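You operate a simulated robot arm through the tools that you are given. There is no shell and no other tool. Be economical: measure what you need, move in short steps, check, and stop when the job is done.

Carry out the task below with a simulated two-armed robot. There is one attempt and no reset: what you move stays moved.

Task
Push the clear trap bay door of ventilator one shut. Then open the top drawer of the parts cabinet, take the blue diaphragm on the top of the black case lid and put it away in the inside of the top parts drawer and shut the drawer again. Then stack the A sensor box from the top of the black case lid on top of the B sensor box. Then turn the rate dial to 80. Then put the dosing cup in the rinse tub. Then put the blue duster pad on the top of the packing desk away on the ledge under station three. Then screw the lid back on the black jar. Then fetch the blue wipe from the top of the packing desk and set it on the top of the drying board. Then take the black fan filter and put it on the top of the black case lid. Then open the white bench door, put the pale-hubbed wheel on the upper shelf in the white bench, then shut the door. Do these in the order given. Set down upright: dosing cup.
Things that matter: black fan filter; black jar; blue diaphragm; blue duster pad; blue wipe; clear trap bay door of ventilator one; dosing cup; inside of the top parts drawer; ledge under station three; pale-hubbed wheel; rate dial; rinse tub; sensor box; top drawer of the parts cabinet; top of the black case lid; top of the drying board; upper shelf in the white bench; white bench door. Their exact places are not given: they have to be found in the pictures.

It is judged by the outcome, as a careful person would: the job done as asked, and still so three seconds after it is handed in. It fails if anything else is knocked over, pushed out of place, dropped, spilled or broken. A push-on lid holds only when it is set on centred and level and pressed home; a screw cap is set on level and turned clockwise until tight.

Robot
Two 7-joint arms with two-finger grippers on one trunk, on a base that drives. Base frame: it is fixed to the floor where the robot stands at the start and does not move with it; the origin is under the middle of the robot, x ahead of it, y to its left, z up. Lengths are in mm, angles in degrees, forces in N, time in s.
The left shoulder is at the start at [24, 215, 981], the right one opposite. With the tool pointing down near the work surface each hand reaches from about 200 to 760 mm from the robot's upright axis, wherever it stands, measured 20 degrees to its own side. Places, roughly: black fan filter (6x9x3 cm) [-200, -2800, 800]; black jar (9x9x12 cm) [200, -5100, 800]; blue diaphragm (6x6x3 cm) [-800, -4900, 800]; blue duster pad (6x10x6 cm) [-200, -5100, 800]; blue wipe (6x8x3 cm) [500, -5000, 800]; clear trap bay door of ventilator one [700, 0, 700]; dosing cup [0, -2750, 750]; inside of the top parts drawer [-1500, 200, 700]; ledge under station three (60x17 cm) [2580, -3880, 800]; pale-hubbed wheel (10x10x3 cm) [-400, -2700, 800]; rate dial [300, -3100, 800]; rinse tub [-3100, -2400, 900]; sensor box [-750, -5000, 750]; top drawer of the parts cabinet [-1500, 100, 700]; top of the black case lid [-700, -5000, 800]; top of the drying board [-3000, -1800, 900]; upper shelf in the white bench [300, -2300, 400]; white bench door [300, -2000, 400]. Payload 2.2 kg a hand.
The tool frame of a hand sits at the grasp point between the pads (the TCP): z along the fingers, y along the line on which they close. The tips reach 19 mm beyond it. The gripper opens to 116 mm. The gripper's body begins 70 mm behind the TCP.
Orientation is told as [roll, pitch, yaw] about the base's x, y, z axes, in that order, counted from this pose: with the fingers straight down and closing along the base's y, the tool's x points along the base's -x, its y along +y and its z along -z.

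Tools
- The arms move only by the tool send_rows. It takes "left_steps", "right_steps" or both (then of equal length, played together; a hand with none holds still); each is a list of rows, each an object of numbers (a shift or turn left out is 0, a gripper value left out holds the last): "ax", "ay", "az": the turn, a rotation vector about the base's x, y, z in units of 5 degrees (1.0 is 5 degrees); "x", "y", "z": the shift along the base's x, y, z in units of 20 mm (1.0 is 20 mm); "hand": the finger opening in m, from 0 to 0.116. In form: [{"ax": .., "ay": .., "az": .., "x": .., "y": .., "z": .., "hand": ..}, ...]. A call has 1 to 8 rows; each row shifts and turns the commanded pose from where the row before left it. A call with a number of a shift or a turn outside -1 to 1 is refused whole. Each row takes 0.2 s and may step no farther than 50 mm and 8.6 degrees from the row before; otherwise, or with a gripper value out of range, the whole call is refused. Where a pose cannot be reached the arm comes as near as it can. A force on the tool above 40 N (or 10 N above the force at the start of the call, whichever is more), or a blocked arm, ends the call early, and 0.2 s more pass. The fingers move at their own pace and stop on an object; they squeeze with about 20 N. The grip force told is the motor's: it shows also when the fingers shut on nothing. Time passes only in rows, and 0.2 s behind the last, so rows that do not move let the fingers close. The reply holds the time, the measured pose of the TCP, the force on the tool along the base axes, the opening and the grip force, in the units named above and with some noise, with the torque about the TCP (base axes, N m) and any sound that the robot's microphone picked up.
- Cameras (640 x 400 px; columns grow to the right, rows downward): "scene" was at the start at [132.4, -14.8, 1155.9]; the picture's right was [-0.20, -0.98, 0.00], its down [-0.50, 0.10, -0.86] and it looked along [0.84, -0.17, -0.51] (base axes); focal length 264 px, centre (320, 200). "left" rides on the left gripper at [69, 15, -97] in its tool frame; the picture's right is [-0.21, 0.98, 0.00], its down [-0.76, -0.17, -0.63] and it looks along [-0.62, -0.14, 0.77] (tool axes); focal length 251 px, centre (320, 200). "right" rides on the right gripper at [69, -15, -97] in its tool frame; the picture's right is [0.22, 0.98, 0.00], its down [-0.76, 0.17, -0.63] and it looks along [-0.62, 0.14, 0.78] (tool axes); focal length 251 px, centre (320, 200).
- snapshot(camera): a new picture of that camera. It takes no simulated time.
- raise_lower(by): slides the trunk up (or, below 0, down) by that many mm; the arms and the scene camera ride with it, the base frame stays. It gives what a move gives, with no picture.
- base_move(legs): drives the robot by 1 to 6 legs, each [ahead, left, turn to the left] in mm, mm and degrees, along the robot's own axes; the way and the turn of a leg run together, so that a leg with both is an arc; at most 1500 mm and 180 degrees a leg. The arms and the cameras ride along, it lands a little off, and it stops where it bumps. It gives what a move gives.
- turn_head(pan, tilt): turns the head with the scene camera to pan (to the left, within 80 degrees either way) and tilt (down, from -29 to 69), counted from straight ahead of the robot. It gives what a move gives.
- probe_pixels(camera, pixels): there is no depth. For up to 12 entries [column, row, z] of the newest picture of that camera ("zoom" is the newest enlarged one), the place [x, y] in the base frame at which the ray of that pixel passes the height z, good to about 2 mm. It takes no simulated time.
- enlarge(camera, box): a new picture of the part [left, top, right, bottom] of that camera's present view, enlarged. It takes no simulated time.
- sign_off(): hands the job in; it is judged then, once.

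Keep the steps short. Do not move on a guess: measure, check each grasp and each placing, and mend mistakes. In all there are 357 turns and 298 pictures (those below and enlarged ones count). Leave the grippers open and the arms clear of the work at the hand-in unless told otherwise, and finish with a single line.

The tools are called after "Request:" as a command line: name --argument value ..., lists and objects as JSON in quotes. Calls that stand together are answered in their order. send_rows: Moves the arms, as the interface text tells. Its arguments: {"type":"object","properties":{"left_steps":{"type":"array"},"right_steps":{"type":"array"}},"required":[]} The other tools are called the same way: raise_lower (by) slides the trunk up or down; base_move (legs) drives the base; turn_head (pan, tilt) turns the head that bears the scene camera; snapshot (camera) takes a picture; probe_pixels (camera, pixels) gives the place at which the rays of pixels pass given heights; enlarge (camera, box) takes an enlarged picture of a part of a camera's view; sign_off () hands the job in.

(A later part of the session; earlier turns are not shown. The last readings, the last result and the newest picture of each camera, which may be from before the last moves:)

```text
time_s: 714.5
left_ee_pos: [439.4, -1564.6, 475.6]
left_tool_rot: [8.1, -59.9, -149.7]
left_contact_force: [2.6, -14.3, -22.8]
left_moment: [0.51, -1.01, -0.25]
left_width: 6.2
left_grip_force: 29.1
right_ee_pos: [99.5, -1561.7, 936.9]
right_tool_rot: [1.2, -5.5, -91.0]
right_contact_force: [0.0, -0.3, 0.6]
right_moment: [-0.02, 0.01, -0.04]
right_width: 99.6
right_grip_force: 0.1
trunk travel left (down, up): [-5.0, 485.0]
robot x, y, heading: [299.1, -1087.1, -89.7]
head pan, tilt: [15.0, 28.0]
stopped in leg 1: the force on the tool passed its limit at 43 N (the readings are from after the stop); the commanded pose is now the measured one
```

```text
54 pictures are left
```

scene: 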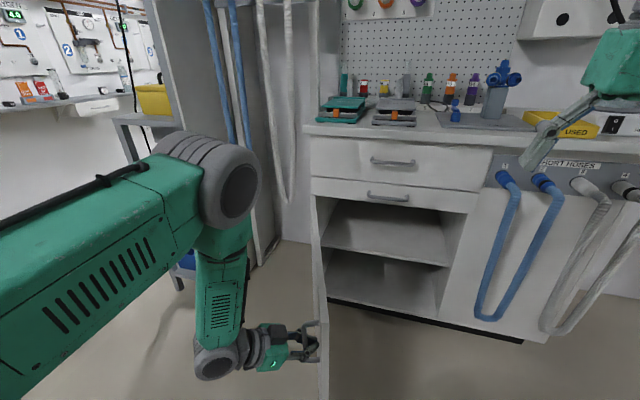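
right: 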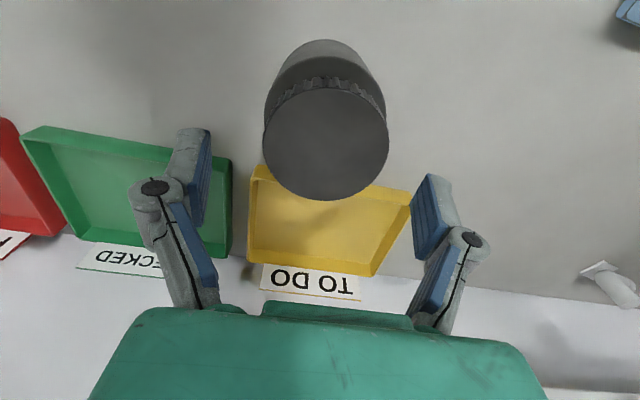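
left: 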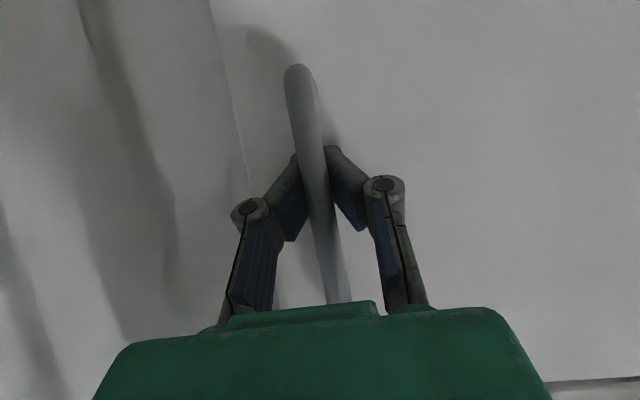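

The door stands about 75° open and the shelves are exposed. I release the handle and withdraw the hand to the left.

Request:
send_rows --left_steps '[{"hand": 0.07}, {}, {}, {"x": 0.8, "y": 0.5}, {"x": 0.8, "y": 0.5}, {"x": 0.8, "y": 0.5}, {"x": 0.8, "y": 0.6, "az": 1}, {"x": 0.5, "y": 1, "az": 1}]'

Request:
send_rows --left_steps '[{"y": 1, "az": 1, "z": 1}, {"y": 0.5, "az": 1, "z": 1}, {"az": 1, "z": 1}, {"az": 1, "z": 1}, {"az": 1, "z": 1}, {"az": 1, "z": 1}, {"az": 1, "z": 1}, {"az": 1, "z": 1}]'

Request:
snapshot --camera "scene"

```text
time_s: 716.3
left_ee_pos: [520.1, -1499.3, 474.5]
left_tool_rot: [7.4, -60.7, -139.0]
left_contact_force: [0.0, 0.2, 0.2]
left_moment: [-0.03, 0.03, -0.04]
left_width: 69.8
left_grip_force: 0.0
right_ee_pos: [111.0, -1559.9, 939.1]
right_tool_rot: [0.5, -5.7, -90.9]
right_contact_force: [0.0, -0.5, 0.0]
right_moment: [0.0, 0.08, -0.02]
right_width: 100.1
right_grip_force: 0.1
trunk travel left (down, up): [-5.0, 485.0]
robot x, y, heading: [300.5, -1082.2, -89.8]
head pan, tilt: [15.0, 28.0]
```

```text
time_s: 718.1
left_ee_pos: [505.1, -1502.6, 610.4]
left_tool_rot: [7.9, -60.5, -99.6]
left_contact_force: [0.6, -0.2, -1.1]
left_moment: [0.01, -0.03, 0.02]
left_width: 69.9
left_grip_force: 0.0
left hand out of reach, approached as far as the arm can: row 5, 6, 7, 8
right_ee_pos: [102.2, -1559.4, 937.2]
right_tool_rot: [0.9, -5.7, -91.1]
right_contact_force: [0.0, 0.9, 0.7]
right_moment: [-0.01, 0.01, 0.02]
right_width: 100.2
right_grip_force: 0.0
trunk travel left (down, up): [-5.0, 485.0]
robot x, y, heading: [298.7, -1081.0, -89.5]
head pan, tilt: [15.0, 28.0]
```

```text
53 pictures are left
```

scene: 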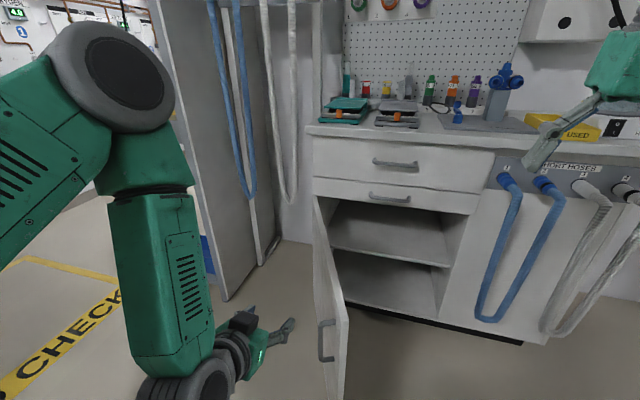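

The door stays open. I measure the upper shelf's front edge and the opening.

Request:
enlarge --camera "scene" --box '[300, 180, 490, 340]'

Request:
probe_pixels --camera "scene" --pixels '[[330, 248, 350], [330, 248, 400], [452, 266, 350], [452, 266, 400], [390, 240, 400], [470, 214, 550], [325, 197, 600], [345, 300, 150], [435, 317, 150]]'

```text
2.50 times, centred on (395, 260) of scene
```

zoom: 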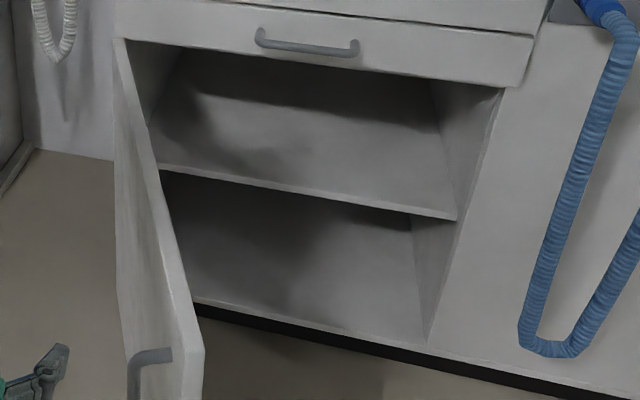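

```text
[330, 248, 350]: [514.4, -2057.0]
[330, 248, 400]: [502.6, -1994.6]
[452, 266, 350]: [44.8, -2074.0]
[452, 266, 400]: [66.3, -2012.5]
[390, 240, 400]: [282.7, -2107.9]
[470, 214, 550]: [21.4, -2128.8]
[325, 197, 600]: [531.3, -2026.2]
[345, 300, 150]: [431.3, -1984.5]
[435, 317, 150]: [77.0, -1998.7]
```

Upper shelf: z≈355, front edge y≈−2060, x 60…510, clear height to about z 590. Now the wheel: I back off from the door, raise the trunk and bring the left hand to a 45° forward tilt, then drive to the island's near side.

Request:
base_move --legs '[[-170, 0, 0]]'

Request:
raise_lower --by 120

Request:
send_rows --left_steps '[{"ax": 0.9, "z": 1, "az": 0.5}, {"ax": 0.9, "z": 1, "az": 0.5}, {"ax": 0.9, "z": 1, "az": 0.4}, {"z": 1}, {"z": 1}, {"z": 1}, {"z": 1, "y": -1}, {"z": 1, "y": -1}]'

Request:
base_move --legs '[[0, -1000, 0], [600, 0, 0]]'

Request:
turn_head --pan 10 --tilt 30

Request:
snapshot --camera "scene"

```text
time_s: 719.6
left_ee_pos: [501.2, -1330.5, 610.4]
left_tool_rot: [7.9, -60.5, -100.1]
left_contact_force: [-0.2, 0.0, 0.2]
left_moment: [0.0, 0.0, -0.04]
left_width: 69.8
left_grip_force: 0.0
right_ee_pos: [100.2, -1382.2, 937.9]
right_tool_rot: [0.9, -5.8, -91.4]
right_contact_force: [-1.0, 0.2, 0.5]
right_moment: [-0.03, -0.01, -0.01]
right_width: 99.9
right_grip_force: 0.1
trunk travel left (down, up): [-5.0, 485.0]
robot x, y, heading: [294.4, -906.6, -90.1]
head pan, tilt: [15.0, 28.0]
```

```text
time_s: 721.1
left_ee_pos: [501.8, -1329.9, 730.5]
left_tool_rot: [8.0, -60.6, -100.0]
left_contact_force: [0.7, -0.7, 0.6]
left_moment: [0.0, -0.04, 0.01]
left_width: 69.6
left_grip_force: 0.1
right_ee_pos: [99.2, -1381.7, 1058.8]
right_tool_rot: [0.9, -5.8, -91.4]
right_contact_force: [0.3, -0.1, -0.3]
right_moment: [-0.01, -0.02, 0.04]
right_width: 100.4
right_grip_force: 0.0
trunk travel left (down, up): [-125.0, 365.0]
robot x, y, heading: [298.1, -906.7, -90.0]
head pan, tilt: [15.0, 28.0]
```

```text
time_s: 722.9
left_ee_pos: [497.5, -1376.1, 887.0]
left_tool_rot: [5.8, -47.2, -91.2]
left_contact_force: [0.2, -0.7, -0.5]
left_moment: [-0.02, 0.0, 0.04]
left_width: 69.7
left_grip_force: 0.1
left hand out of reach, approached as far as the arm can: row 1
right_ee_pos: [99.1, -1382.0, 1061.4]
right_tool_rot: [0.9, -5.9, -91.4]
right_contact_force: [0.0, -0.2, -0.1]
right_moment: [0.0, 0.0, 0.0]
right_width: 100.1
right_grip_force: 0.1
trunk travel left (down, up): [-125.0, 365.0]
robot x, y, heading: [299.0, -906.0, -90.1]
head pan, tilt: [15.0, 28.0]
```

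```text
time_s: 731.0
left_ee_pos: [-513.0, -1986.7, 886.9]
left_tool_rot: [6.0, -47.2, -93.4]
left_contact_force: [-0.8, -0.1, 0.3]
left_moment: [0.02, -0.01, 0.01]
left_width: 69.6
left_grip_force: 0.0
right_ee_pos: [-912.8, -1977.6, 1059.6]
right_tool_rot: [0.9, -5.8, -93.3]
right_contact_force: [0.0, -1.2, 0.2]
right_moment: [-0.02, 0.02, -0.01]
right_width: 100.0
right_grip_force: 0.0
trunk travel left (down, up): [-125.0, 365.0]
robot x, y, heading: [-697.6, -1508.5, -91.9]
head pan, tilt: [15.0, 28.0]
```

```text
time_s: 731.7
left_ee_pos: [-512.8, -1985.2, 887.6]
left_tool_rot: [5.9, -47.2, -93.3]
left_contact_force: [-0.7, 0.2, 0.4]
left_moment: [0.02, -0.01, 0.0]
left_width: 70.1
left_grip_force: 0.0
right_ee_pos: [-911.6, -1973.5, 1061.0]
right_tool_rot: [1.0, -5.9, -93.2]
right_contact_force: [-0.1, -0.4, 0.2]
right_moment: [-0.01, 0.0, -0.04]
right_width: 99.7
right_grip_force: 0.0
trunk travel left (down, up): [-125.0, 365.0]
robot x, y, heading: [-696.1, -1508.8, -92.0]
head pan, tilt: [10.0, 30.0]
```

```text
51 pictures are left
```

scene: 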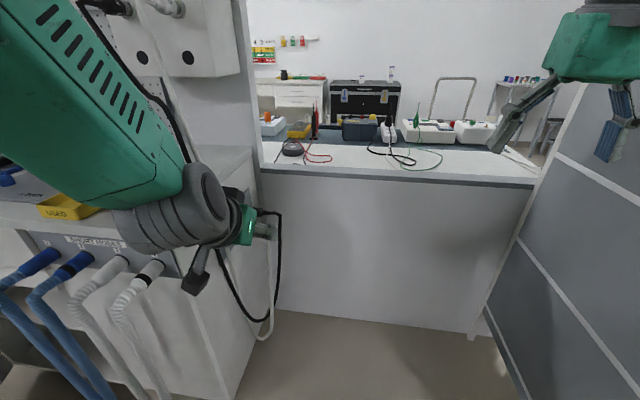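

Request:
probe_pixels --camera "scene" --pixels '[[475, 335, 0], [520, 395, 0], [278, 308, 0], [235, 395, 0], [265, 325, 200], [275, 215, 700], [292, 148, 775], [265, 172, 757], [535, 185, 757]]'

Request:
enlarge --camera "scene" --box '[240, 90, 440, 190]'

```text
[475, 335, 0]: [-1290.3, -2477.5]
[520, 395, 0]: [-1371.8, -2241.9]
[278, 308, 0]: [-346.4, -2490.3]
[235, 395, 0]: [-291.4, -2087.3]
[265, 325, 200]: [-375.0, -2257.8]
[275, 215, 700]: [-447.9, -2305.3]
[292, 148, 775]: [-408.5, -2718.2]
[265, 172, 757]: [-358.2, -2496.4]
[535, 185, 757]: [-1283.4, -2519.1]
```

```text
3.20 times, centred on (340, 140) of scene
```

zoom: 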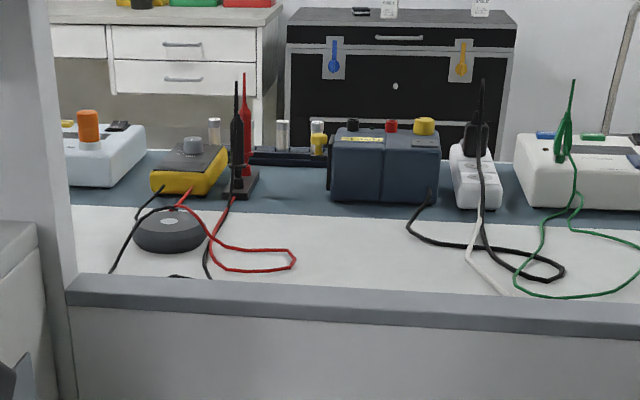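

The wheel is at about [−408, −2718], close beside the partition (x>−345). I first move the left hand inward, then drive into the alcove.

Request:
send_rows --left_steps '[{"x": -1, "z": 0.5}, {"x": -1, "z": 0.5}, {"x": -1, "z": 0.5, "ay": -0.4}, {"x": -0.3, "ay": -0.4, "hand": 0.116}, {}]'

Request:
base_move --legs '[[530, 30, 8]]'

Request:
snapshot --camera "left"

Request:
snapshot --camera "scene"

```text
time_s: 732.9
left_ee_pos: [-577.2, -1984.4, 916.9]
left_tool_rot: [11.7, -46.7, -97.5]
left_contact_force: [-0.8, -0.5, -0.1]
left_moment: [0.0, -0.01, 0.01]
left_width: 116.1
left_grip_force: 0.1
right_ee_pos: [-910.8, -1975.2, 1059.8]
right_tool_rot: [0.9, -5.9, -93.3]
right_contact_force: [-0.5, -0.1, 1.1]
right_moment: [0.03, 0.01, 0.02]
right_width: 100.1
right_grip_force: 0.1
trunk travel left (down, up): [-125.0, 365.0]
robot x, y, heading: [-696.6, -1508.1, -91.8]
head pan, tilt: [10.0, 30.0]
```

```text
time_s: 735.9
left_ee_pos: [-455.0, -2473.3, 916.7]
left_tool_rot: [11.7, -46.9, -88.9]
left_contact_force: [-0.7, -0.3, -0.4]
left_moment: [0.0, -0.02, 0.0]
left_width: 115.9
left_grip_force: 0.0
right_ee_pos: [-785.6, -2515.8, 1060.1]
right_tool_rot: [0.9, -5.9, -84.6]
right_contact_force: [0.6, 0.5, -0.1]
right_moment: [0.02, -0.01, -0.04]
right_width: 100.2
right_grip_force: 0.1
trunk travel left (down, up): [-125.0, 365.0]
robot x, y, heading: [-644.0, -2024.3, -83.4]
head pan, tilt: [10.0, 30.0]
```

```text
49 pictures are left
```

left: 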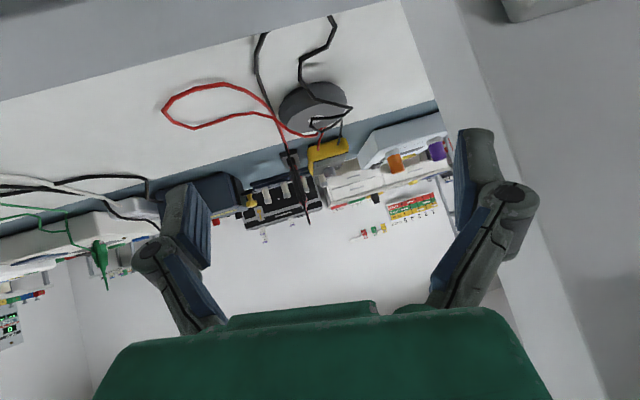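

```text
48 pictures are left
```

scene: 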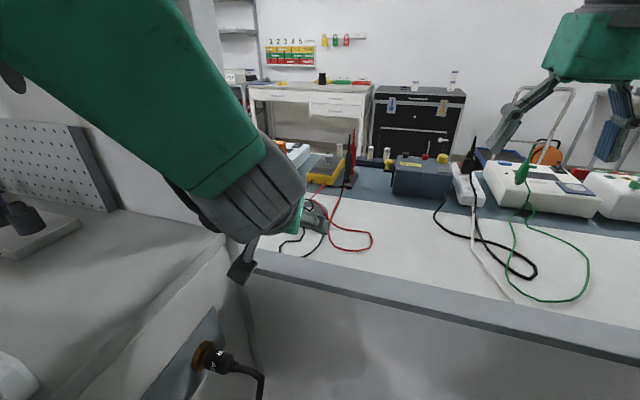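

I correct the hand's roll and look closely at the wheel and leads.

Request:
send_rows --left_steps '[{"ay": 0.8}, {"ay": 0.8}, {}]'

Request:
enlarge --camera "left" --box '[220, 10, 420, 180]'

```text
time_s: 736.7
left_ee_pos: [-453.6, -2470.8, 917.6]
left_tool_rot: [-0.1, -46.2, -80.3]
left_contact_force: [0.3, 0.7, -0.1]
left_moment: [0.01, -0.04, -0.03]
left_width: 116.0
left_grip_force: 0.0
right_ee_pos: [-785.5, -2512.6, 1063.5]
right_tool_rot: [0.8, -6.1, -84.5]
right_contact_force: [0.5, -0.1, -0.1]
right_moment: [0.02, 0.04, -0.02]
right_width: 99.7
right_grip_force: 0.2
trunk travel left (down, up): [-125.0, 365.0]
robot x, y, heading: [-642.7, -2020.4, -83.3]
head pan, tilt: [10.0, 30.0]
```

```text
2.35 times, centred on (320, 95) of left
```

zoom: 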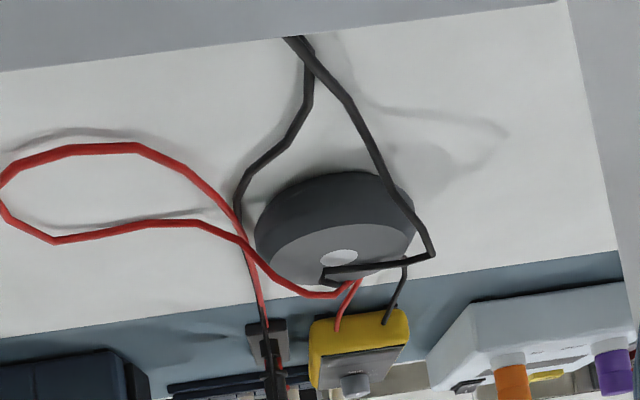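

The leads run past both sides of the wheel, apparently just above the table. I locate the hub and approach slowly, watching for any contact.

Request:
probe_pixels --camera "zoom" --pixels '[[338, 257, 787], [338, 257, 795], [256, 235, 787], [415, 215, 787], [325, 172, 760]]'

Request:
enlarge --camera "scene" --box '[260, 170, 400, 270]'

```text
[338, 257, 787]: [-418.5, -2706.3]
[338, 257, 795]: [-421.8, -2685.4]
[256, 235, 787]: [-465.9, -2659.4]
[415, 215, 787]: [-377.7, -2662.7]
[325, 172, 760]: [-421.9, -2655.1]
```

```text
4.00 times, centred on (330, 220) of scene
```

zoom: 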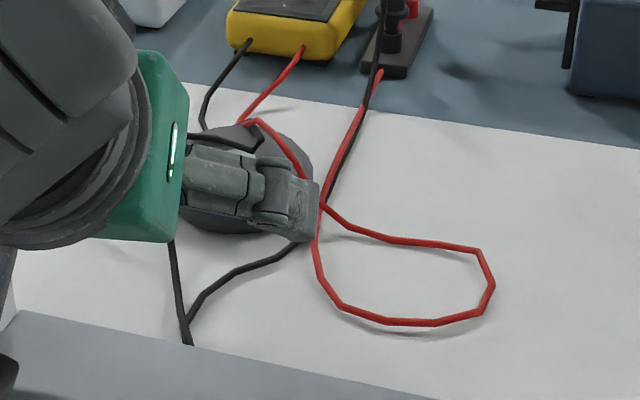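

Wheel hub at [−418, −2705]. I move to the start of a 45° approach line and check alignment.

Request:
send_rows --left_steps '[{"x": 0.13, "y": -1}, {"x": 0.13, "y": -1}, {"x": 0.13, "y": -1}, {"x": 0.13, "y": -1}, {"x": 0.13, "y": -1}, {}]'

Request:
send_rows --left_steps '[{"x": 0.14, "y": -0.85, "z": -0.82}, {"x": 0.14, "y": -0.85, "z": -0.82}, {"x": 0.14, "y": -0.85, "z": -0.82}, {}]'

Request:
snapshot --camera "left"

```text
time_s: 738.1
left_ee_pos: [-439.9, -2572.4, 918.1]
left_tool_rot: [-0.7, -46.3, -79.6]
left_contact_force: [0.1, -0.4, -0.8]
left_moment: [-0.01, -0.01, 0.0]
left_width: 116.1
left_grip_force: 0.0
right_ee_pos: [-786.2, -2512.2, 1061.9]
right_tool_rot: [0.9, -6.1, -84.6]
right_contact_force: [-0.6, 0.8, 1.0]
right_moment: [0.0, 0.0, 0.01]
right_width: 100.0
right_grip_force: 0.1
trunk travel left (down, up): [-125.0, 365.0]
robot x, y, heading: [-644.6, -2021.9, -83.1]
head pan, tilt: [10.0, 30.0]
```

```text
time_s: 739.1
left_ee_pos: [-426.4, -2623.3, 879.6]
left_tool_rot: [-1.4, -47.0, -78.8]
left_contact_force: [-0.2, 1.4, -0.1]
left_moment: [0.0, 0.01, -0.03]
left_width: 116.1
left_grip_force: 0.0
right_ee_pos: [-786.3, -2512.8, 1061.5]
right_tool_rot: [0.9, -6.1, -84.7]
right_contact_force: [0.8, 0.6, -0.1]
right_moment: [-0.02, 0.03, 0.01]
right_width: 99.8
right_grip_force: 0.1
trunk travel left (down, up): [-125.0, 365.0]
robot x, y, heading: [-651.0, -2027.0, -83.3]
head pan, tilt: [10.0, 30.0]
```

```text
45 pictures are left
```

left: 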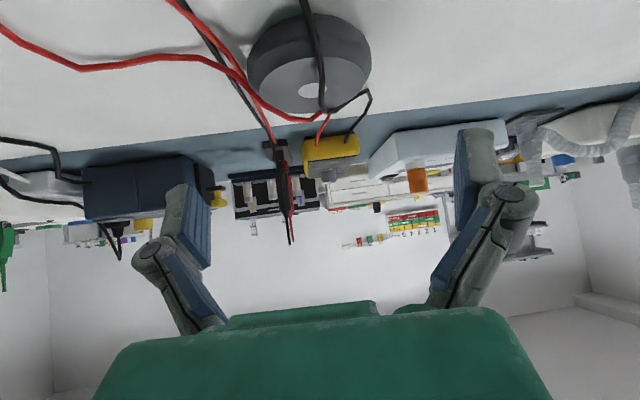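

Request:
probe_pixels --camera "left" --pixels '[[312, 91, 787], [249, 62, 787], [372, 55, 787]]'

Request:
send_rows --left_steps '[{"x": 0.1, "y": -0.85, "z": -0.82, "ay": -0.1, "az": -0.2}, {"x": 0.1, "y": -0.85, "z": -0.82}, {}]'

Request:
enlarge --camera "left" --box '[120, 0, 560, 270]'

```text
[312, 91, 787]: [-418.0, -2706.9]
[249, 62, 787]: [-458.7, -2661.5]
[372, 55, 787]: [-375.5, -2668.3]
```

```text
time_s: 739.9
left_ee_pos: [-415.7, -2659.6, 848.8]
left_tool_rot: [-2.2, -46.9, -78.2]
left_contact_force: [1.1, -0.5, 0.0]
left_moment: [-0.02, 0.01, 0.0]
left_width: 115.9
left_grip_force: 0.0
right_ee_pos: [-787.2, -2512.0, 1061.9]
right_tool_rot: [1.0, -6.1, -84.6]
right_contact_force: [0.5, -0.6, 0.2]
right_moment: [0.01, 0.03, -0.03]
right_width: 100.1
right_grip_force: 0.0
trunk travel left (down, up): [-125.0, 365.0]
robot x, y, heading: [-642.1, -2024.9, -83.0]
head pan, tilt: [10.0, 30.0]
```

```text
1.45 times, centred on (340, 135) of left
```

zoom: 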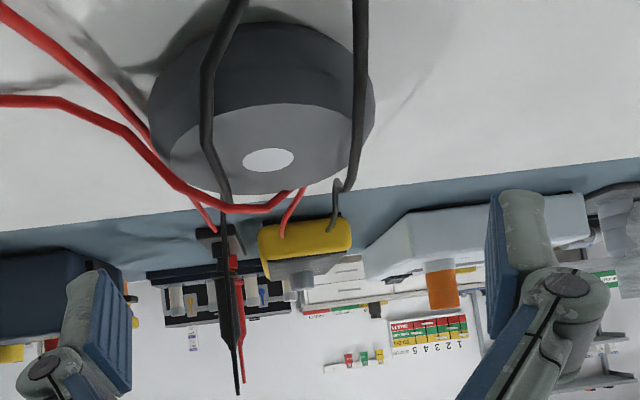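

The leads hang a little above the wheel, between the fingers. I go on slowly, watching forces.

Request:
send_rows --left_steps '[{"x": 0.0, "y": -0.8, "z": -0.8, "ay": 0.2}, {"y": -0.7, "z": -0.8, "ay": 0.2}, {"z": -0.4}, {}]'

Request:
snapshot --camera "left"

Request:
enlarge --camera "scene" --box '[230, 130, 400, 270]'

```text
time_s: 740.9
left_ee_pos: [-428.2, -2685.7, 796.5]
left_tool_rot: [-2.0, -45.9, -79.7]
left_contact_force: [0.4, -0.5, -0.2]
left_moment: [-0.01, -0.01, 0.0]
left_width: 115.8
left_grip_force: 0.0
right_ee_pos: [-786.5, -2512.5, 1061.4]
right_tool_rot: [1.0, -6.0, -84.8]
right_contact_force: [0.2, 0.3, -0.1]
right_moment: [0.0, 0.0, -0.01]
right_width: 99.9
right_grip_force: 0.0
trunk travel left (down, up): [-125.0, 365.0]
robot x, y, heading: [-644.5, -2020.7, -83.0]
head pan, tilt: [10.0, 30.0]
```

```text
43 pictures are left
```

left: 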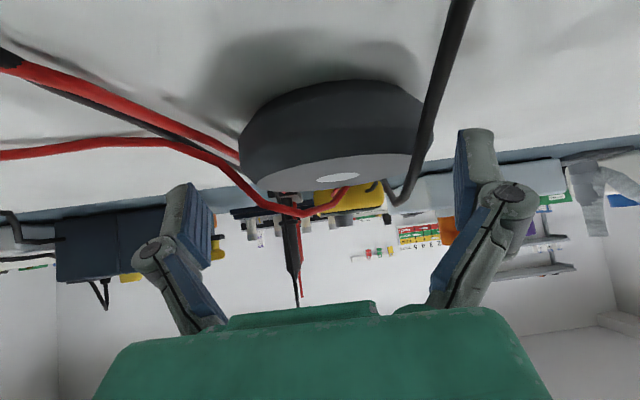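

```text
2.86 times, centred on (315, 200) of scene
```

zoom: 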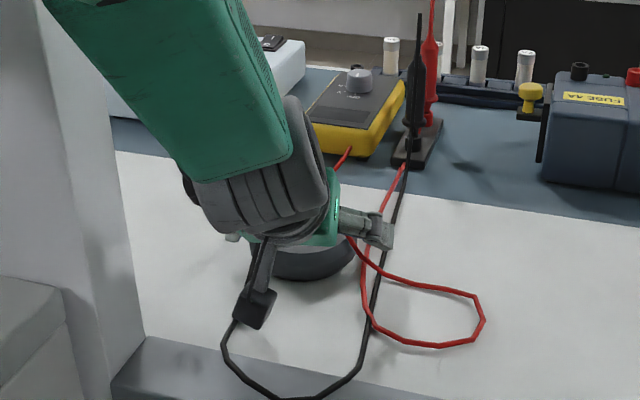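

The leads are loose cables and the black one is now draped against the hand's camera. I retract along the same line and look where they settle.

Request:
send_rows --left_steps '[{"y": 0.85, "z": 0.82}, {"y": 0.85, "z": 0.82}, {"y": 0.85, "z": 0.82}, {"y": 0.85, "z": 0.82}, {"y": 0.85, "z": 0.82}, {"y": 0.5, "z": 1}, {"z": 1}, {}]'

Request:
snapshot --camera "scene"

Request:
enlarge --camera "left" --box '[180, 0, 480, 190]'

```text
time_s: 742.7
left_ee_pos: [-431.5, -2591.0, 916.1]
left_tool_rot: [-1.9, -46.0, -80.0]
left_contact_force: [-0.5, -0.9, -0.3]
left_moment: [-0.01, -0.02, -0.01]
left_width: 116.0
left_grip_force: 0.0
right_ee_pos: [-787.6, -2512.9, 1060.2]
right_tool_rot: [0.9, -5.9, -84.7]
right_contact_force: [0.0, 0.8, 0.3]
right_moment: [0.03, -0.02, 0.04]
right_width: 100.0
right_grip_force: 0.1
trunk travel left (down, up): [-125.0, 365.0]
robot x, y, heading: [-644.6, -2024.1, -83.0]
head pan, tilt: [10.0, 30.0]
```

```text
41 pictures are left
```

scene: 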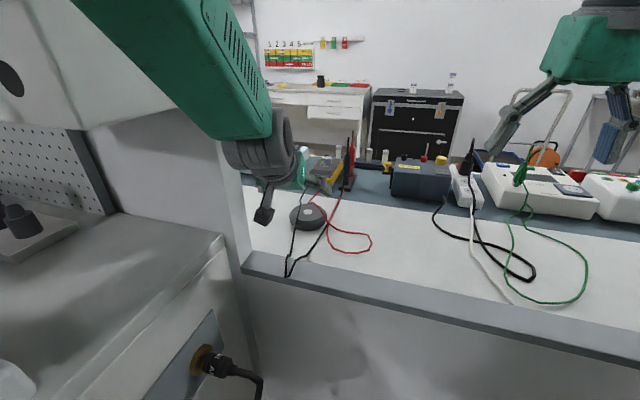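

```text
2.11 times, centred on (330, 95) of left
```

zoom: 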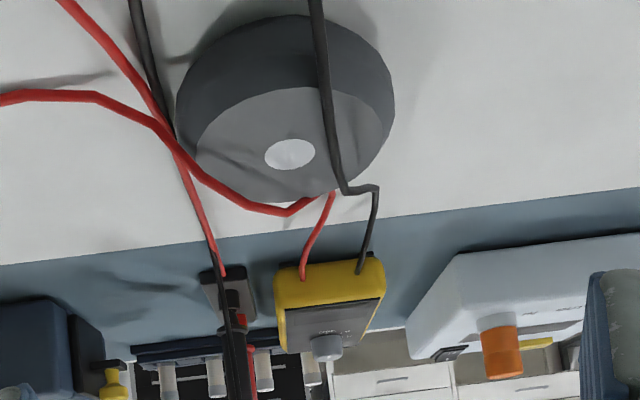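

The black lead now lies across the wheel's right half. I will sweep it off to the right (+x) with closed fingertips on the near side of the wheel. First I measure where it runs.

Request:
probe_pixels --camera "zoom" --pixels '[[317, 20, 775], [330, 110, 795], [345, 190, 795], [375, 190, 765], [140, 20, 762], [290, 155, 787], [180, 110, 775]]'

Request:
enlarge --camera "scene" --box '[230, 160, 400, 300]'

```text
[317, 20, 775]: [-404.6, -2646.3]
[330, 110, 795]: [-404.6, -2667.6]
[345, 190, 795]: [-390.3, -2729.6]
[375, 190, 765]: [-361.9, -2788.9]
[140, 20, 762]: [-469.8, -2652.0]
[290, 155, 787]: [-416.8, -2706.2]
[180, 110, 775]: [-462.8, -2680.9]
```

```text
2.86 times, centred on (315, 230) of scene
```

zoom: 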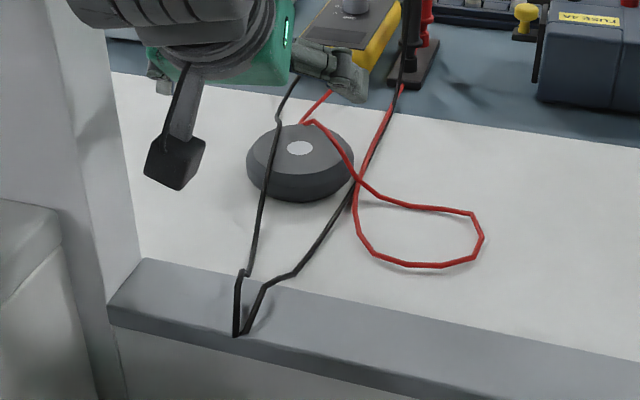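

I switch to a vertical hand: first sweep the black lead off to the right with closed fingers, then grip the wheel on a diagonal that avoids the red lead.

Request:
send_rows --left_steps '[{"ax": 1, "hand": 0.0}, {"ax": 1}, {"ax": 1}, {"ax": 1}, {"ax": 1}, {"ax": 1}, {"ax": 1}, {"ax": 1}]'

Request:
send_rows --left_steps '[{"ax": 1.0, "y": -0.9}, {"ax": 0.2, "y": -0.9}, {"y": -0.9}, {}]'

Request:
snapshot --camera "left"

```text
time_s: 744.5
left_ee_pos: [-424.7, -2591.5, 919.9]
left_tool_rot: [4.2, -6.5, -82.5]
left_contact_force: [-0.3, 0.3, -1.0]
left_moment: [0.03, -0.01, 0.02]
left_width: 0.0
left_grip_force: 19.8
right_ee_pos: [-785.7, -2513.3, 1059.8]
right_tool_rot: [0.9, -6.0, -84.6]
right_contact_force: [1.0, -1.4, 0.0]
right_moment: [-0.01, -0.05, -0.02]
right_width: 100.2
right_grip_force: 0.1
trunk travel left (down, up): [-125.0, 365.0]
robot x, y, heading: [-644.8, -2023.0, -83.2]
head pan, tilt: [10.0, 30.0]
```

```text
time_s: 745.5
left_ee_pos: [-429.6, -2645.4, 918.3]
left_tool_rot: [5.2, -0.5, -82.9]
left_contact_force: [0.4, -0.8, -0.1]
left_moment: [-0.03, 0.0, 0.0]
left_width: 0.0
left_grip_force: 19.9
right_ee_pos: [-786.2, -2512.3, 1061.2]
right_tool_rot: [0.9, -6.1, -84.7]
right_contact_force: [-0.2, -0.3, -0.8]
right_moment: [-0.03, 0.0, -0.03]
right_width: 99.8
right_grip_force: 0.1
trunk travel left (down, up): [-125.0, 365.0]
robot x, y, heading: [-647.9, -2023.5, -83.1]
head pan, tilt: [10.0, 30.0]
```

```text
38 pictures are left
```

left: 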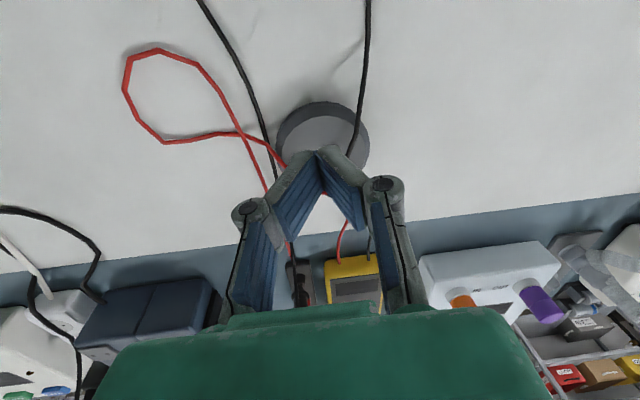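

Request:
send_rows --left_steps '[{"x": -0.5, "y": 0.2, "z": -1, "ay": 0.5}, {"z": -1, "ay": 0.5}, {"z": -1}, {"z": -1}, {"z": -1}, {"z": -1}, {"z": -0.8}, {}]'

Request:
send_rows --left_steps '[{"x": 0.8}, {"x": 0.8}, {"x": 0.8}, {"x": 0.8}, {"x": 0.8}, {"x": 0.6}, {}]'

Request:
snapshot --camera "left"

```text
time_s: 747.3
left_ee_pos: [-439.8, -2640.9, 783.1]
left_tool_rot: [0.3, 0.0, -82.9]
left_contact_force: [0.0, 0.3, 1.2]
left_moment: [0.01, 0.01, 0.0]
left_width: 0.1
left_grip_force: 19.6
right_ee_pos: [-785.7, -2512.2, 1061.9]
right_tool_rot: [0.9, -6.1, -84.6]
right_contact_force: [-0.1, 0.3, 0.8]
right_moment: [0.07, 0.0, -0.01]
right_width: 100.1
right_grip_force: 0.1
trunk travel left (down, up): [-125.0, 365.0]
robot x, y, heading: [-648.8, -2023.8, -82.9]
head pan, tilt: [10.0, 30.0]
```

```text
time_s: 749.1
left_ee_pos: [-383.2, -2637.9, 777.8]
left_tool_rot: [-0.4, 0.5, -86.3]
left_contact_force: [-7.5, -2.6, 12.8]
left_moment: [-0.18, 0.08, -0.09]
left_width: 0.0
left_grip_force: 20.7
right_ee_pos: [-783.6, -2505.4, 1065.5]
right_tool_rot: [0.4, -6.3, -85.1]
right_contact_force: [-1.2, -0.2, 0.2]
right_moment: [0.03, -0.05, 0.02]
right_width: 100.2
right_grip_force: 0.0
trunk travel left (down, up): [-125.0, 365.0]
robot x, y, heading: [-648.1, -2021.4, -83.8]
head pan, tilt: [10.0, 30.0]
stopped in row 7 (left hand): the arm was blocked; the commanded pose is now the measured one
```

```text
37 pictures are left
```

left: 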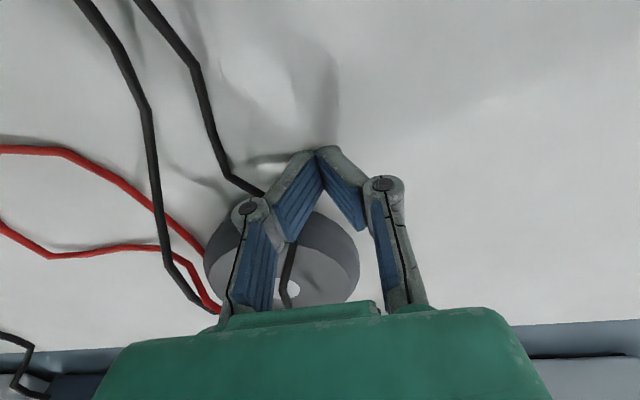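

The finger ended up on the wrong side of the lead (and the elbow limits me at x≈−383). I hop back between the two black strands at x≈−454 and sweep again.

Request:
send_rows --left_steps '[{"z": 1}, {"z": 1}, {"z": 1, "x": -1, "az": 0.3}, {"x": -1, "az": 0.3}, {"x": -1}, {"x": -0.55}, {}]'

Request:
snapshot --camera "left"

```text
time_s: 750.7
left_ee_pos: [-432.4, -2635.0, 837.3]
left_tool_rot: [-0.5, 0.4, -81.5]
left_contact_force: [-0.3, 0.5, 0.2]
left_moment: [0.0, -0.02, 0.01]
left_width: 0.0
left_grip_force: 27.7
right_ee_pos: [-777.2, -2506.2, 1066.4]
right_tool_rot: [0.0, -6.3, -84.8]
right_contact_force: [-0.6, 0.0, 0.9]
right_moment: [-0.04, -0.03, 0.04]
right_width: 99.6
right_grip_force: 0.0
trunk travel left (down, up): [-125.0, 365.0]
robot x, y, heading: [-652.0, -2022.3, -83.2]
head pan, tilt: [10.0, 30.0]
```

```text
36 pictures are left
```

left: 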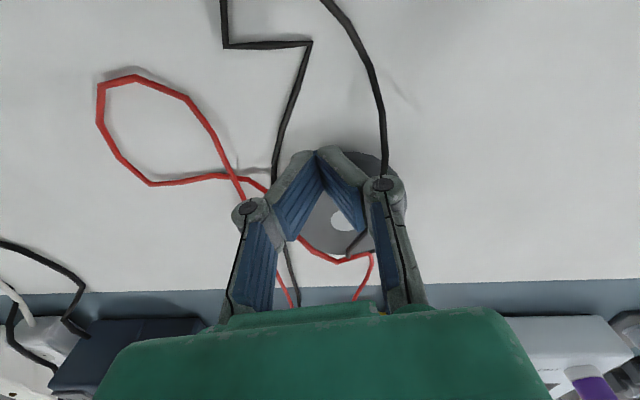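

The black lead has now sprung over to the right rim, clear of the top. Red still lies over the wheel's lower-left edge; I push it off with the closed fingertip across the wheel's top.

Request:
probe_pixels --camera "left" --pixels '[[343, 220, 787], [290, 205, 787], [406, 195, 787], [347, 150, 775], [318, 255, 790], [372, 254, 780], [385, 170, 780], [275, 170, 765]]'

Request:
send_rows --left_steps '[{"x": 0.9, "y": -1}, {"x": 0.3, "y": -1}, {"y": -1}, {"y": -0.5}, {"z": -1}, {"z": -0.3}, {}]'

Request:
snapshot --camera "left"

```text
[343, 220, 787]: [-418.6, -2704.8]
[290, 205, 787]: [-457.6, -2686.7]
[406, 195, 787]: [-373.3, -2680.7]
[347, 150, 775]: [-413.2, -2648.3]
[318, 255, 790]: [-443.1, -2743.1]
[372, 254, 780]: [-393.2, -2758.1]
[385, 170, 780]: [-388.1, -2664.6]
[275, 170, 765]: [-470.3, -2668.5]
```

```text
time_s: 752.3
left_ee_pos: [-403.2, -2703.6, 808.1]
left_tool_rot: [-0.7, 0.6, -81.6]
left_contact_force: [-0.1, 2.4, 12.7]
left_moment: [-0.01, -0.02, 0.02]
left_width: 6.1
left_grip_force: 20.3
right_ee_pos: [-770.2, -2504.3, 1065.6]
right_tool_rot: [-0.2, -6.4, -84.7]
right_contact_force: [-1.1, -0.3, 0.8]
right_moment: [-0.04, -0.02, -0.04]
right_width: 100.2
right_grip_force: 0.2
trunk travel left (down, up): [-125.0, 365.0]
robot x, y, heading: [-646.9, -2018.5, -83.5]
head pan, tilt: [10.0, 30.0]
```

```text
35 pictures are left
```

left: 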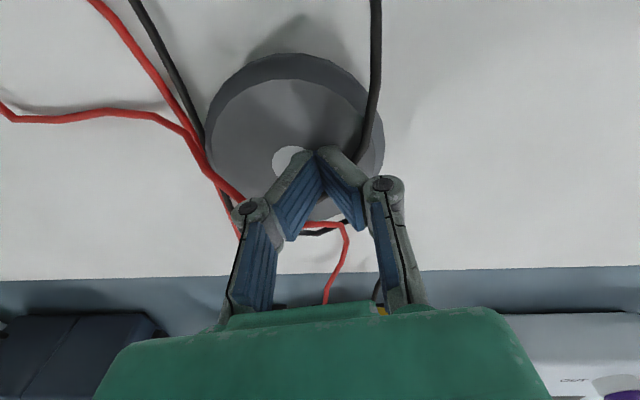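

The fingers seem to have wedged onto the black lead (opening 6 mm). I lift a little to see whether it is held.

Request:
send_rows --left_steps '[{"z": 1}, {"z": 1}, {"z": 0.5}, {}]'

Request:
snapshot --camera "left"

```text
time_s: 753.3
left_ee_pos: [-402.6, -2705.1, 858.4]
left_tool_rot: [-0.8, 0.5, -81.6]
left_contact_force: [0.1, 0.8, -0.2]
left_moment: [0.04, -0.02, 0.01]
left_width: 0.0
left_grip_force: 20.2
right_ee_pos: [-767.9, -2505.8, 1064.6]
right_tool_rot: [-0.1, -6.2, -84.8]
right_contact_force: [-0.4, 0.2, 0.0]
right_moment: [0.01, -0.02, -0.03]
right_width: 99.9
right_grip_force: 0.1
trunk travel left (down, up): [-125.0, 365.0]
robot x, y, heading: [-646.4, -2020.2, -83.2]
head pan, tilt: [10.0, 30.0]
```

```text
34 pictures are left
```

left: 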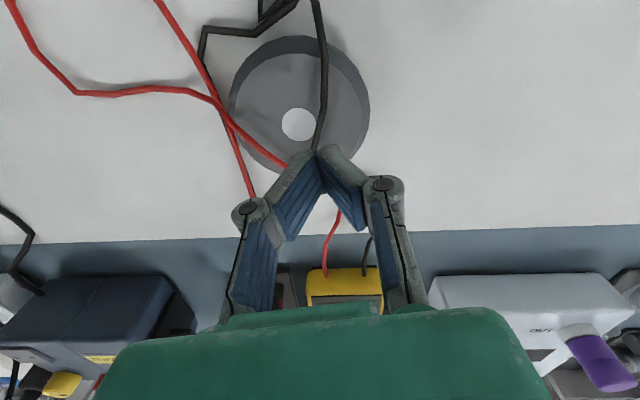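

Not held. The black lead runs just right of the hub; I come down left of it on the wheel's top and sweep it to the right rim.

Request:
send_rows --left_steps '[{"x": -1, "y": 0.8}, {"x": -0.8, "y": 0.6}, {"z": -1}, {"z": -1}, {"z": -0.3}, {}]'

Request:
send_rows --left_steps '[{"x": 0.6}, {"x": 0.6}, {"x": 0.6}, {"x": 0.6}, {"x": 0.3}, {}, {"z": 1}, {"z": 1}]'

Request:
send_rows --left_steps '[{"z": 1, "x": -0.8}, {"x": -0.8, "z": 1}, {"x": -0.2, "y": -0.6}, {}]'

Request:
snapshot --camera "left"

```text
time_s: 754.7
left_ee_pos: [-435.0, -2676.8, 812.1]
left_tool_rot: [-1.0, 0.5, -81.5]
left_contact_force: [-0.4, -0.2, 0.1]
left_moment: [0.04, -0.02, 0.0]
left_width: 0.0
left_grip_force: 19.9
right_ee_pos: [-764.4, -2505.3, 1066.6]
right_tool_rot: [-0.3, -6.1, -84.5]
right_contact_force: [-0.4, 0.8, 0.2]
right_moment: [-0.03, 0.02, -0.01]
right_width: 99.9
right_grip_force: 0.1
trunk travel left (down, up): [-125.0, 365.0]
robot x, y, heading: [-646.0, -2024.5, -83.2]
head pan, tilt: [10.0, 30.0]
```

```text
time_s: 756.5
left_ee_pos: [-388.1, -2679.1, 851.2]
left_tool_rot: [-0.4, 0.7, -81.9]
left_contact_force: [-0.7, 1.1, 0.9]
left_moment: [-0.03, 0.01, 0.02]
left_width: 0.0
left_grip_force: 19.8
right_ee_pos: [-771.8, -2509.0, 1063.5]
right_tool_rot: [-0.1, -6.1, -84.7]
right_contact_force: [0.3, -0.2, 0.5]
right_moment: [0.01, 0.01, 0.0]
right_width: 100.0
right_grip_force: 0.0
trunk travel left (down, up): [-125.0, 365.0]
robot x, y, heading: [-644.9, -2025.0, -83.4]
head pan, tilt: [10.0, 30.0]
```

```text
time_s: 757.5
left_ee_pos: [-421.5, -2689.3, 894.5]
left_tool_rot: [-0.7, 0.4, -81.6]
left_contact_force: [-0.5, 1.6, 0.2]
left_moment: [0.02, -0.06, 0.0]
left_width: 0.0
left_grip_force: 20.2
right_ee_pos: [-771.6, -2505.5, 1066.1]
right_tool_rot: [-0.1, -6.4, -84.7]
right_contact_force: [-0.6, -0.7, -0.3]
right_moment: [-0.03, -0.07, 0.03]
right_width: 100.0
right_grip_force: 0.2
trunk travel left (down, up): [-125.0, 365.0]
robot x, y, heading: [-647.1, -2026.4, -83.4]
head pan, tilt: [10.0, 30.0]
```

```text
33 pictures are left
```

left: 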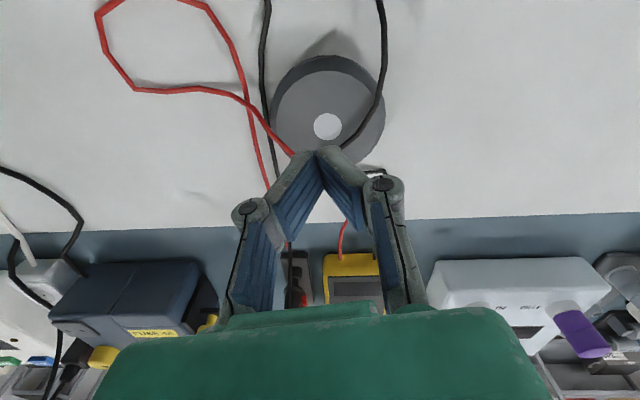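

Better: the black lead is at the right edge, but it still bends over the lower-right part. I sweep that part too.

Request:
send_rows --left_steps '[{"x": 0.1, "y": -1, "z": -1}, {"y": -1, "z": -1}, {"z": -1}, {"z": -1}, {"z": -0.1}, {}]'

Request:
send_rows --left_steps '[{"x": 0.5}, {"x": 0.5}, {"x": 0.5}, {"x": 0.4}, {}, {"z": 1}, {"z": 1}, {"z": 1, "x": -0.9, "y": 0.5}]'

Request:
send_rows --left_steps '[{"z": 1, "x": -0.8, "y": 1}, {"z": 1, "y": 0.6}, {}]'

Request:
snapshot --camera "left"

```text
time_s: 758.9
left_ee_pos: [-412.3, -2706.4, 808.8]
left_tool_rot: [-0.9, 0.5, -81.6]
left_contact_force: [0.2, 0.5, 2.1]
left_moment: [-0.01, -0.04, 0.0]
left_width: 0.1
left_grip_force: 19.9
left hand out of reach, approached as far as the arm can: row 1, 2
right_ee_pos: [-766.4, -2505.8, 1066.7]
right_tool_rot: [-0.2, -6.2, -84.7]
right_contact_force: [-0.4, 0.5, -0.1]
right_moment: [0.01, 0.03, 0.02]
right_width: 100.1
right_grip_force: 0.0
trunk travel left (down, up): [-125.0, 365.0]
robot x, y, heading: [-647.1, -2024.7, -83.2]
head pan, tilt: [10.0, 30.0]
```

```text
time_s: 760.7
left_ee_pos: [-396.9, -2699.3, 868.4]
left_tool_rot: [-0.7, 0.6, -81.9]
left_contact_force: [-0.9, 0.5, 1.5]
left_moment: [-0.01, -0.02, -0.01]
left_width: 0.1
left_grip_force: 19.8
right_ee_pos: [-764.8, -2506.7, 1065.6]
right_tool_rot: [-0.2, -6.2, -84.6]
right_contact_force: [-0.4, 0.2, 0.4]
right_moment: [0.0, 0.01, -0.01]
right_width: 99.8
right_grip_force: 0.0
trunk travel left (down, up): [-125.0, 365.0]
robot x, y, heading: [-642.1, -2023.5, -83.1]
head pan, tilt: [10.0, 30.0]
```

```text
time_s: 761.5
left_ee_pos: [-412.4, -2665.4, 908.1]
left_tool_rot: [-0.8, 0.5, -81.6]
left_contact_force: [0.0, -0.5, 0.0]
left_moment: [0.05, -0.01, 0.01]
left_width: 0.0
left_grip_force: 19.9
right_ee_pos: [-770.0, -2506.8, 1066.0]
right_tool_rot: [-0.2, -6.2, -84.7]
right_contact_force: [-1.0, 0.1, 0.5]
right_moment: [0.01, -0.02, -0.01]
right_width: 100.2
right_grip_force: 0.0
trunk travel left (down, up): [-125.0, 365.0]
robot x, y, heading: [-647.2, -2022.0, -83.2]
head pan, tilt: [10.0, 30.0]
```

```text
32 pictures are left
```

left: 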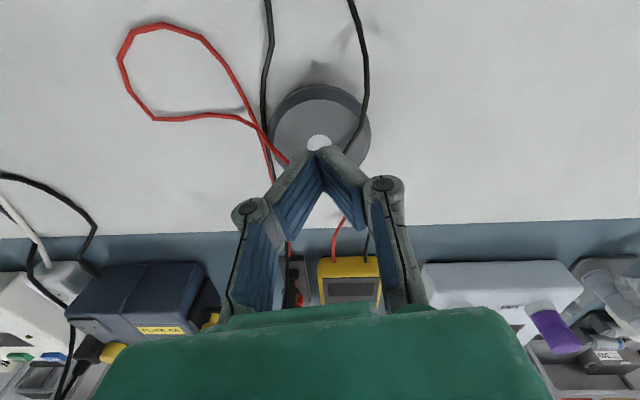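

I'll pinch the black lead on the wheel's top and lay it down on the far (meter) side. First I drive 70 mm ahead for reach and measure the lead.

Request:
base_move --legs '[[70, 0, 0]]'

Request:
send_rows --left_steps '[{"y": 1, "hand": 0.035}, {"y": 1}, {"y": 1}, {}]'

Request:
enlarge --camera "left" --box '[200, 0, 460, 240]'

```text
time_s: 762.5
left_ee_pos: [-406.5, -2733.2, 910.0]
left_tool_rot: [-0.7, 0.4, -81.6]
left_contact_force: [-0.1, 0.1, 0.2]
left_moment: [-0.01, 0.0, -0.02]
left_width: 0.0
left_grip_force: 19.7
right_ee_pos: [-762.2, -2574.9, 1065.9]
right_tool_rot: [-0.2, -6.2, -84.7]
right_contact_force: [0.5, 0.3, 0.6]
right_moment: [0.02, 0.01, 0.01]
right_width: 99.9
right_grip_force: 0.0
trunk travel left (down, up): [-125.0, 365.0]
robot x, y, heading: [-641.0, -2090.9, -83.1]
head pan, tilt: [10.0, 30.0]
```

```text
time_s: 763.5
left_ee_pos: [-398.4, -2672.5, 911.3]
left_tool_rot: [-1.3, 0.1, -81.5]
left_contact_force: [0.8, 0.6, -0.2]
left_moment: [0.02, -0.02, -0.01]
left_width: 35.0
left_grip_force: 0.0
right_ee_pos: [-754.0, -2570.6, 1069.6]
right_tool_rot: [-0.5, -6.4, -84.7]
right_contact_force: [-0.5, 0.3, 0.5]
right_moment: [0.02, 0.01, 0.0]
right_width: 100.2
right_grip_force: 0.1
trunk travel left (down, up): [-125.0, 365.0]
robot x, y, heading: [-633.2, -2091.8, -83.3]
head pan, tilt: [10.0, 30.0]
```

```text
1.67 times, centred on (330, 120) of left
```

zoom: 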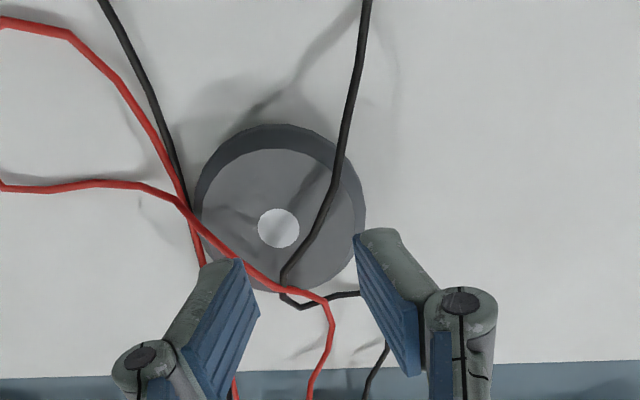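

Request:
probe_pixels --camera "zoom" --pixels '[[332, 190, 793], [342, 160, 793], [278, 228, 787], [230, 250, 792], [205, 225, 785], [305, 305, 765]]'

```text
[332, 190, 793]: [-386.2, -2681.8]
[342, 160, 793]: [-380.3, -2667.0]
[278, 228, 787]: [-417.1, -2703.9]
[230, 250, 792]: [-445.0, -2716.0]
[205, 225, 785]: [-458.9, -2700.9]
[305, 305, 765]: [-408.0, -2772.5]
```

Request:
send_rows --left_steps '[{"x": 0.6, "y": -0.4, "z": -1}, {"z": -1}, {"z": -1}, {"z": -1}, {"z": -1}, {}, {"hand": 0.0}, {}]'

Request:
send_rows --left_steps '[{"z": 1}, {"z": 1}, {"z": 1}, {}]'

Request:
snapshot --camera "left"

```text
time_s: 765.3
left_ee_pos: [-396.7, -2675.4, 815.2]
left_tool_rot: [-0.6, -0.1, -81.9]
left_contact_force: [-0.2, 0.3, 0.1]
left_moment: [0.02, -0.04, 0.02]
left_width: 0.0
left_grip_force: 19.5
right_ee_pos: [-761.3, -2566.0, 1069.7]
right_tool_rot: [-0.1, -6.6, -84.7]
right_contact_force: [0.7, 0.6, -0.7]
right_moment: [-0.02, 0.03, 0.01]
right_width: 100.2
right_grip_force: 0.0
trunk travel left (down, up): [-125.0, 365.0]
robot x, y, heading: [-635.1, -2093.7, -83.4]
head pan, tilt: [10.0, 30.0]
```

```text
time_s: 766.3
left_ee_pos: [-396.2, -2681.0, 869.1]
left_tool_rot: [-0.5, 0.5, -81.9]
left_contact_force: [0.5, 0.3, 0.9]
left_moment: [0.01, -0.02, -0.02]
left_width: 0.0
left_grip_force: 20.2
right_ee_pos: [-760.8, -2573.4, 1066.8]
right_tool_rot: [-0.2, -6.3, -84.7]
right_contact_force: [0.1, 0.1, -0.2]
right_moment: [0.03, -0.02, 0.0]
right_width: 100.0
right_grip_force: 0.1
trunk travel left (down, up): [-125.0, 365.0]
robot x, y, heading: [-639.9, -2095.7, -83.3]
head pan, tilt: [10.0, 30.0]
```

```text
30 pictures are left
```

left: 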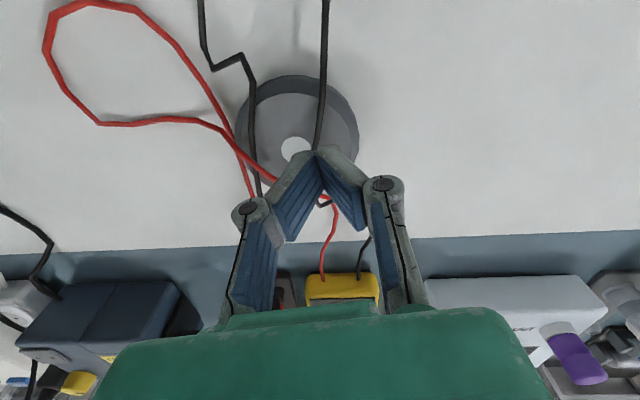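

Missed by the elbow limit. New plan: grip the wheel as it is, carry it a short way west (within the leads' slack) to the clear white area, release, and then sweep the leads off eastwards where I have room.

Request:
send_rows --left_steps '[{"x": -1, "y": -1, "hand": 0.116}, {"x": -0.1, "y": -0.2}, {"z": -1}, {"z": -1}, {"z": -1}, {"z": -0.8}, {}]'

Request:
snapshot --camera "left"

```text
time_s: 767.9
left_ee_pos: [-409.1, -2701.2, 794.8]
left_tool_rot: [-1.1, 0.2, -81.6]
left_contact_force: [0.3, 0.6, -0.2]
left_moment: [0.0, 0.03, -0.01]
left_width: 116.0
left_grip_force: 0.1
right_ee_pos: [-755.8, -2570.8, 1069.3]
right_tool_rot: [-0.5, -6.5, -84.5]
right_contact_force: [0.2, -0.7, 1.1]
right_moment: [0.04, 0.0, 0.0]
right_width: 100.1
right_grip_force: 0.1
trunk travel left (down, up): [-125.0, 365.0]
robot x, y, heading: [-637.5, -2092.8, -83.4]
head pan, tilt: [10.0, 30.0]
```

```text
29 pictures are left
```

left: 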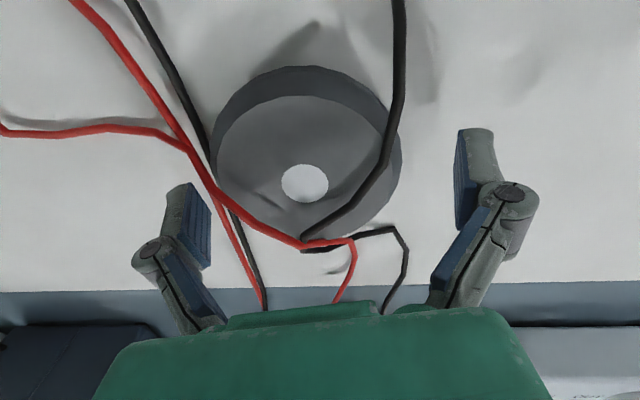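

Request:
send_rows --left_steps '[{"x": -0.5}, {"z": -0.5}, {}, {"hand": 0.06}, {}, {}]'

Request:
snapshot --camera "left"

```text
time_s: 769.3
left_ee_pos: [-415.9, -2701.5, 783.9]
left_tool_rot: [-1.2, 0.3, -81.6]
left_contact_force: [-1.9, -0.2, -0.1]
left_moment: [0.0, 0.17, -0.02]
left_width: 99.9
left_grip_force: 20.2
right_ee_pos: [-753.0, -2571.6, 1068.2]
right_tool_rot: [-0.7, -6.3, -84.6]
right_contact_force: [0.3, -0.1, 0.2]
right_moment: [0.01, 0.01, 0.0]
right_width: 100.1
right_grip_force: 0.1
trunk travel left (down, up): [-125.0, 365.0]
robot x, y, heading: [-635.5, -2095.4, -83.3]
head pan, tilt: [10.0, 30.0]
```

```text
28 pictures are left
```

left: 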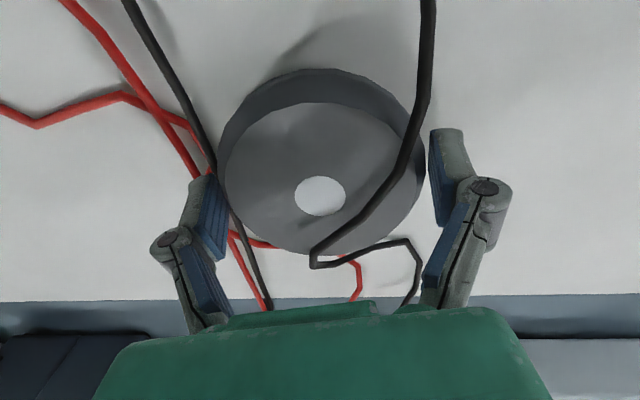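

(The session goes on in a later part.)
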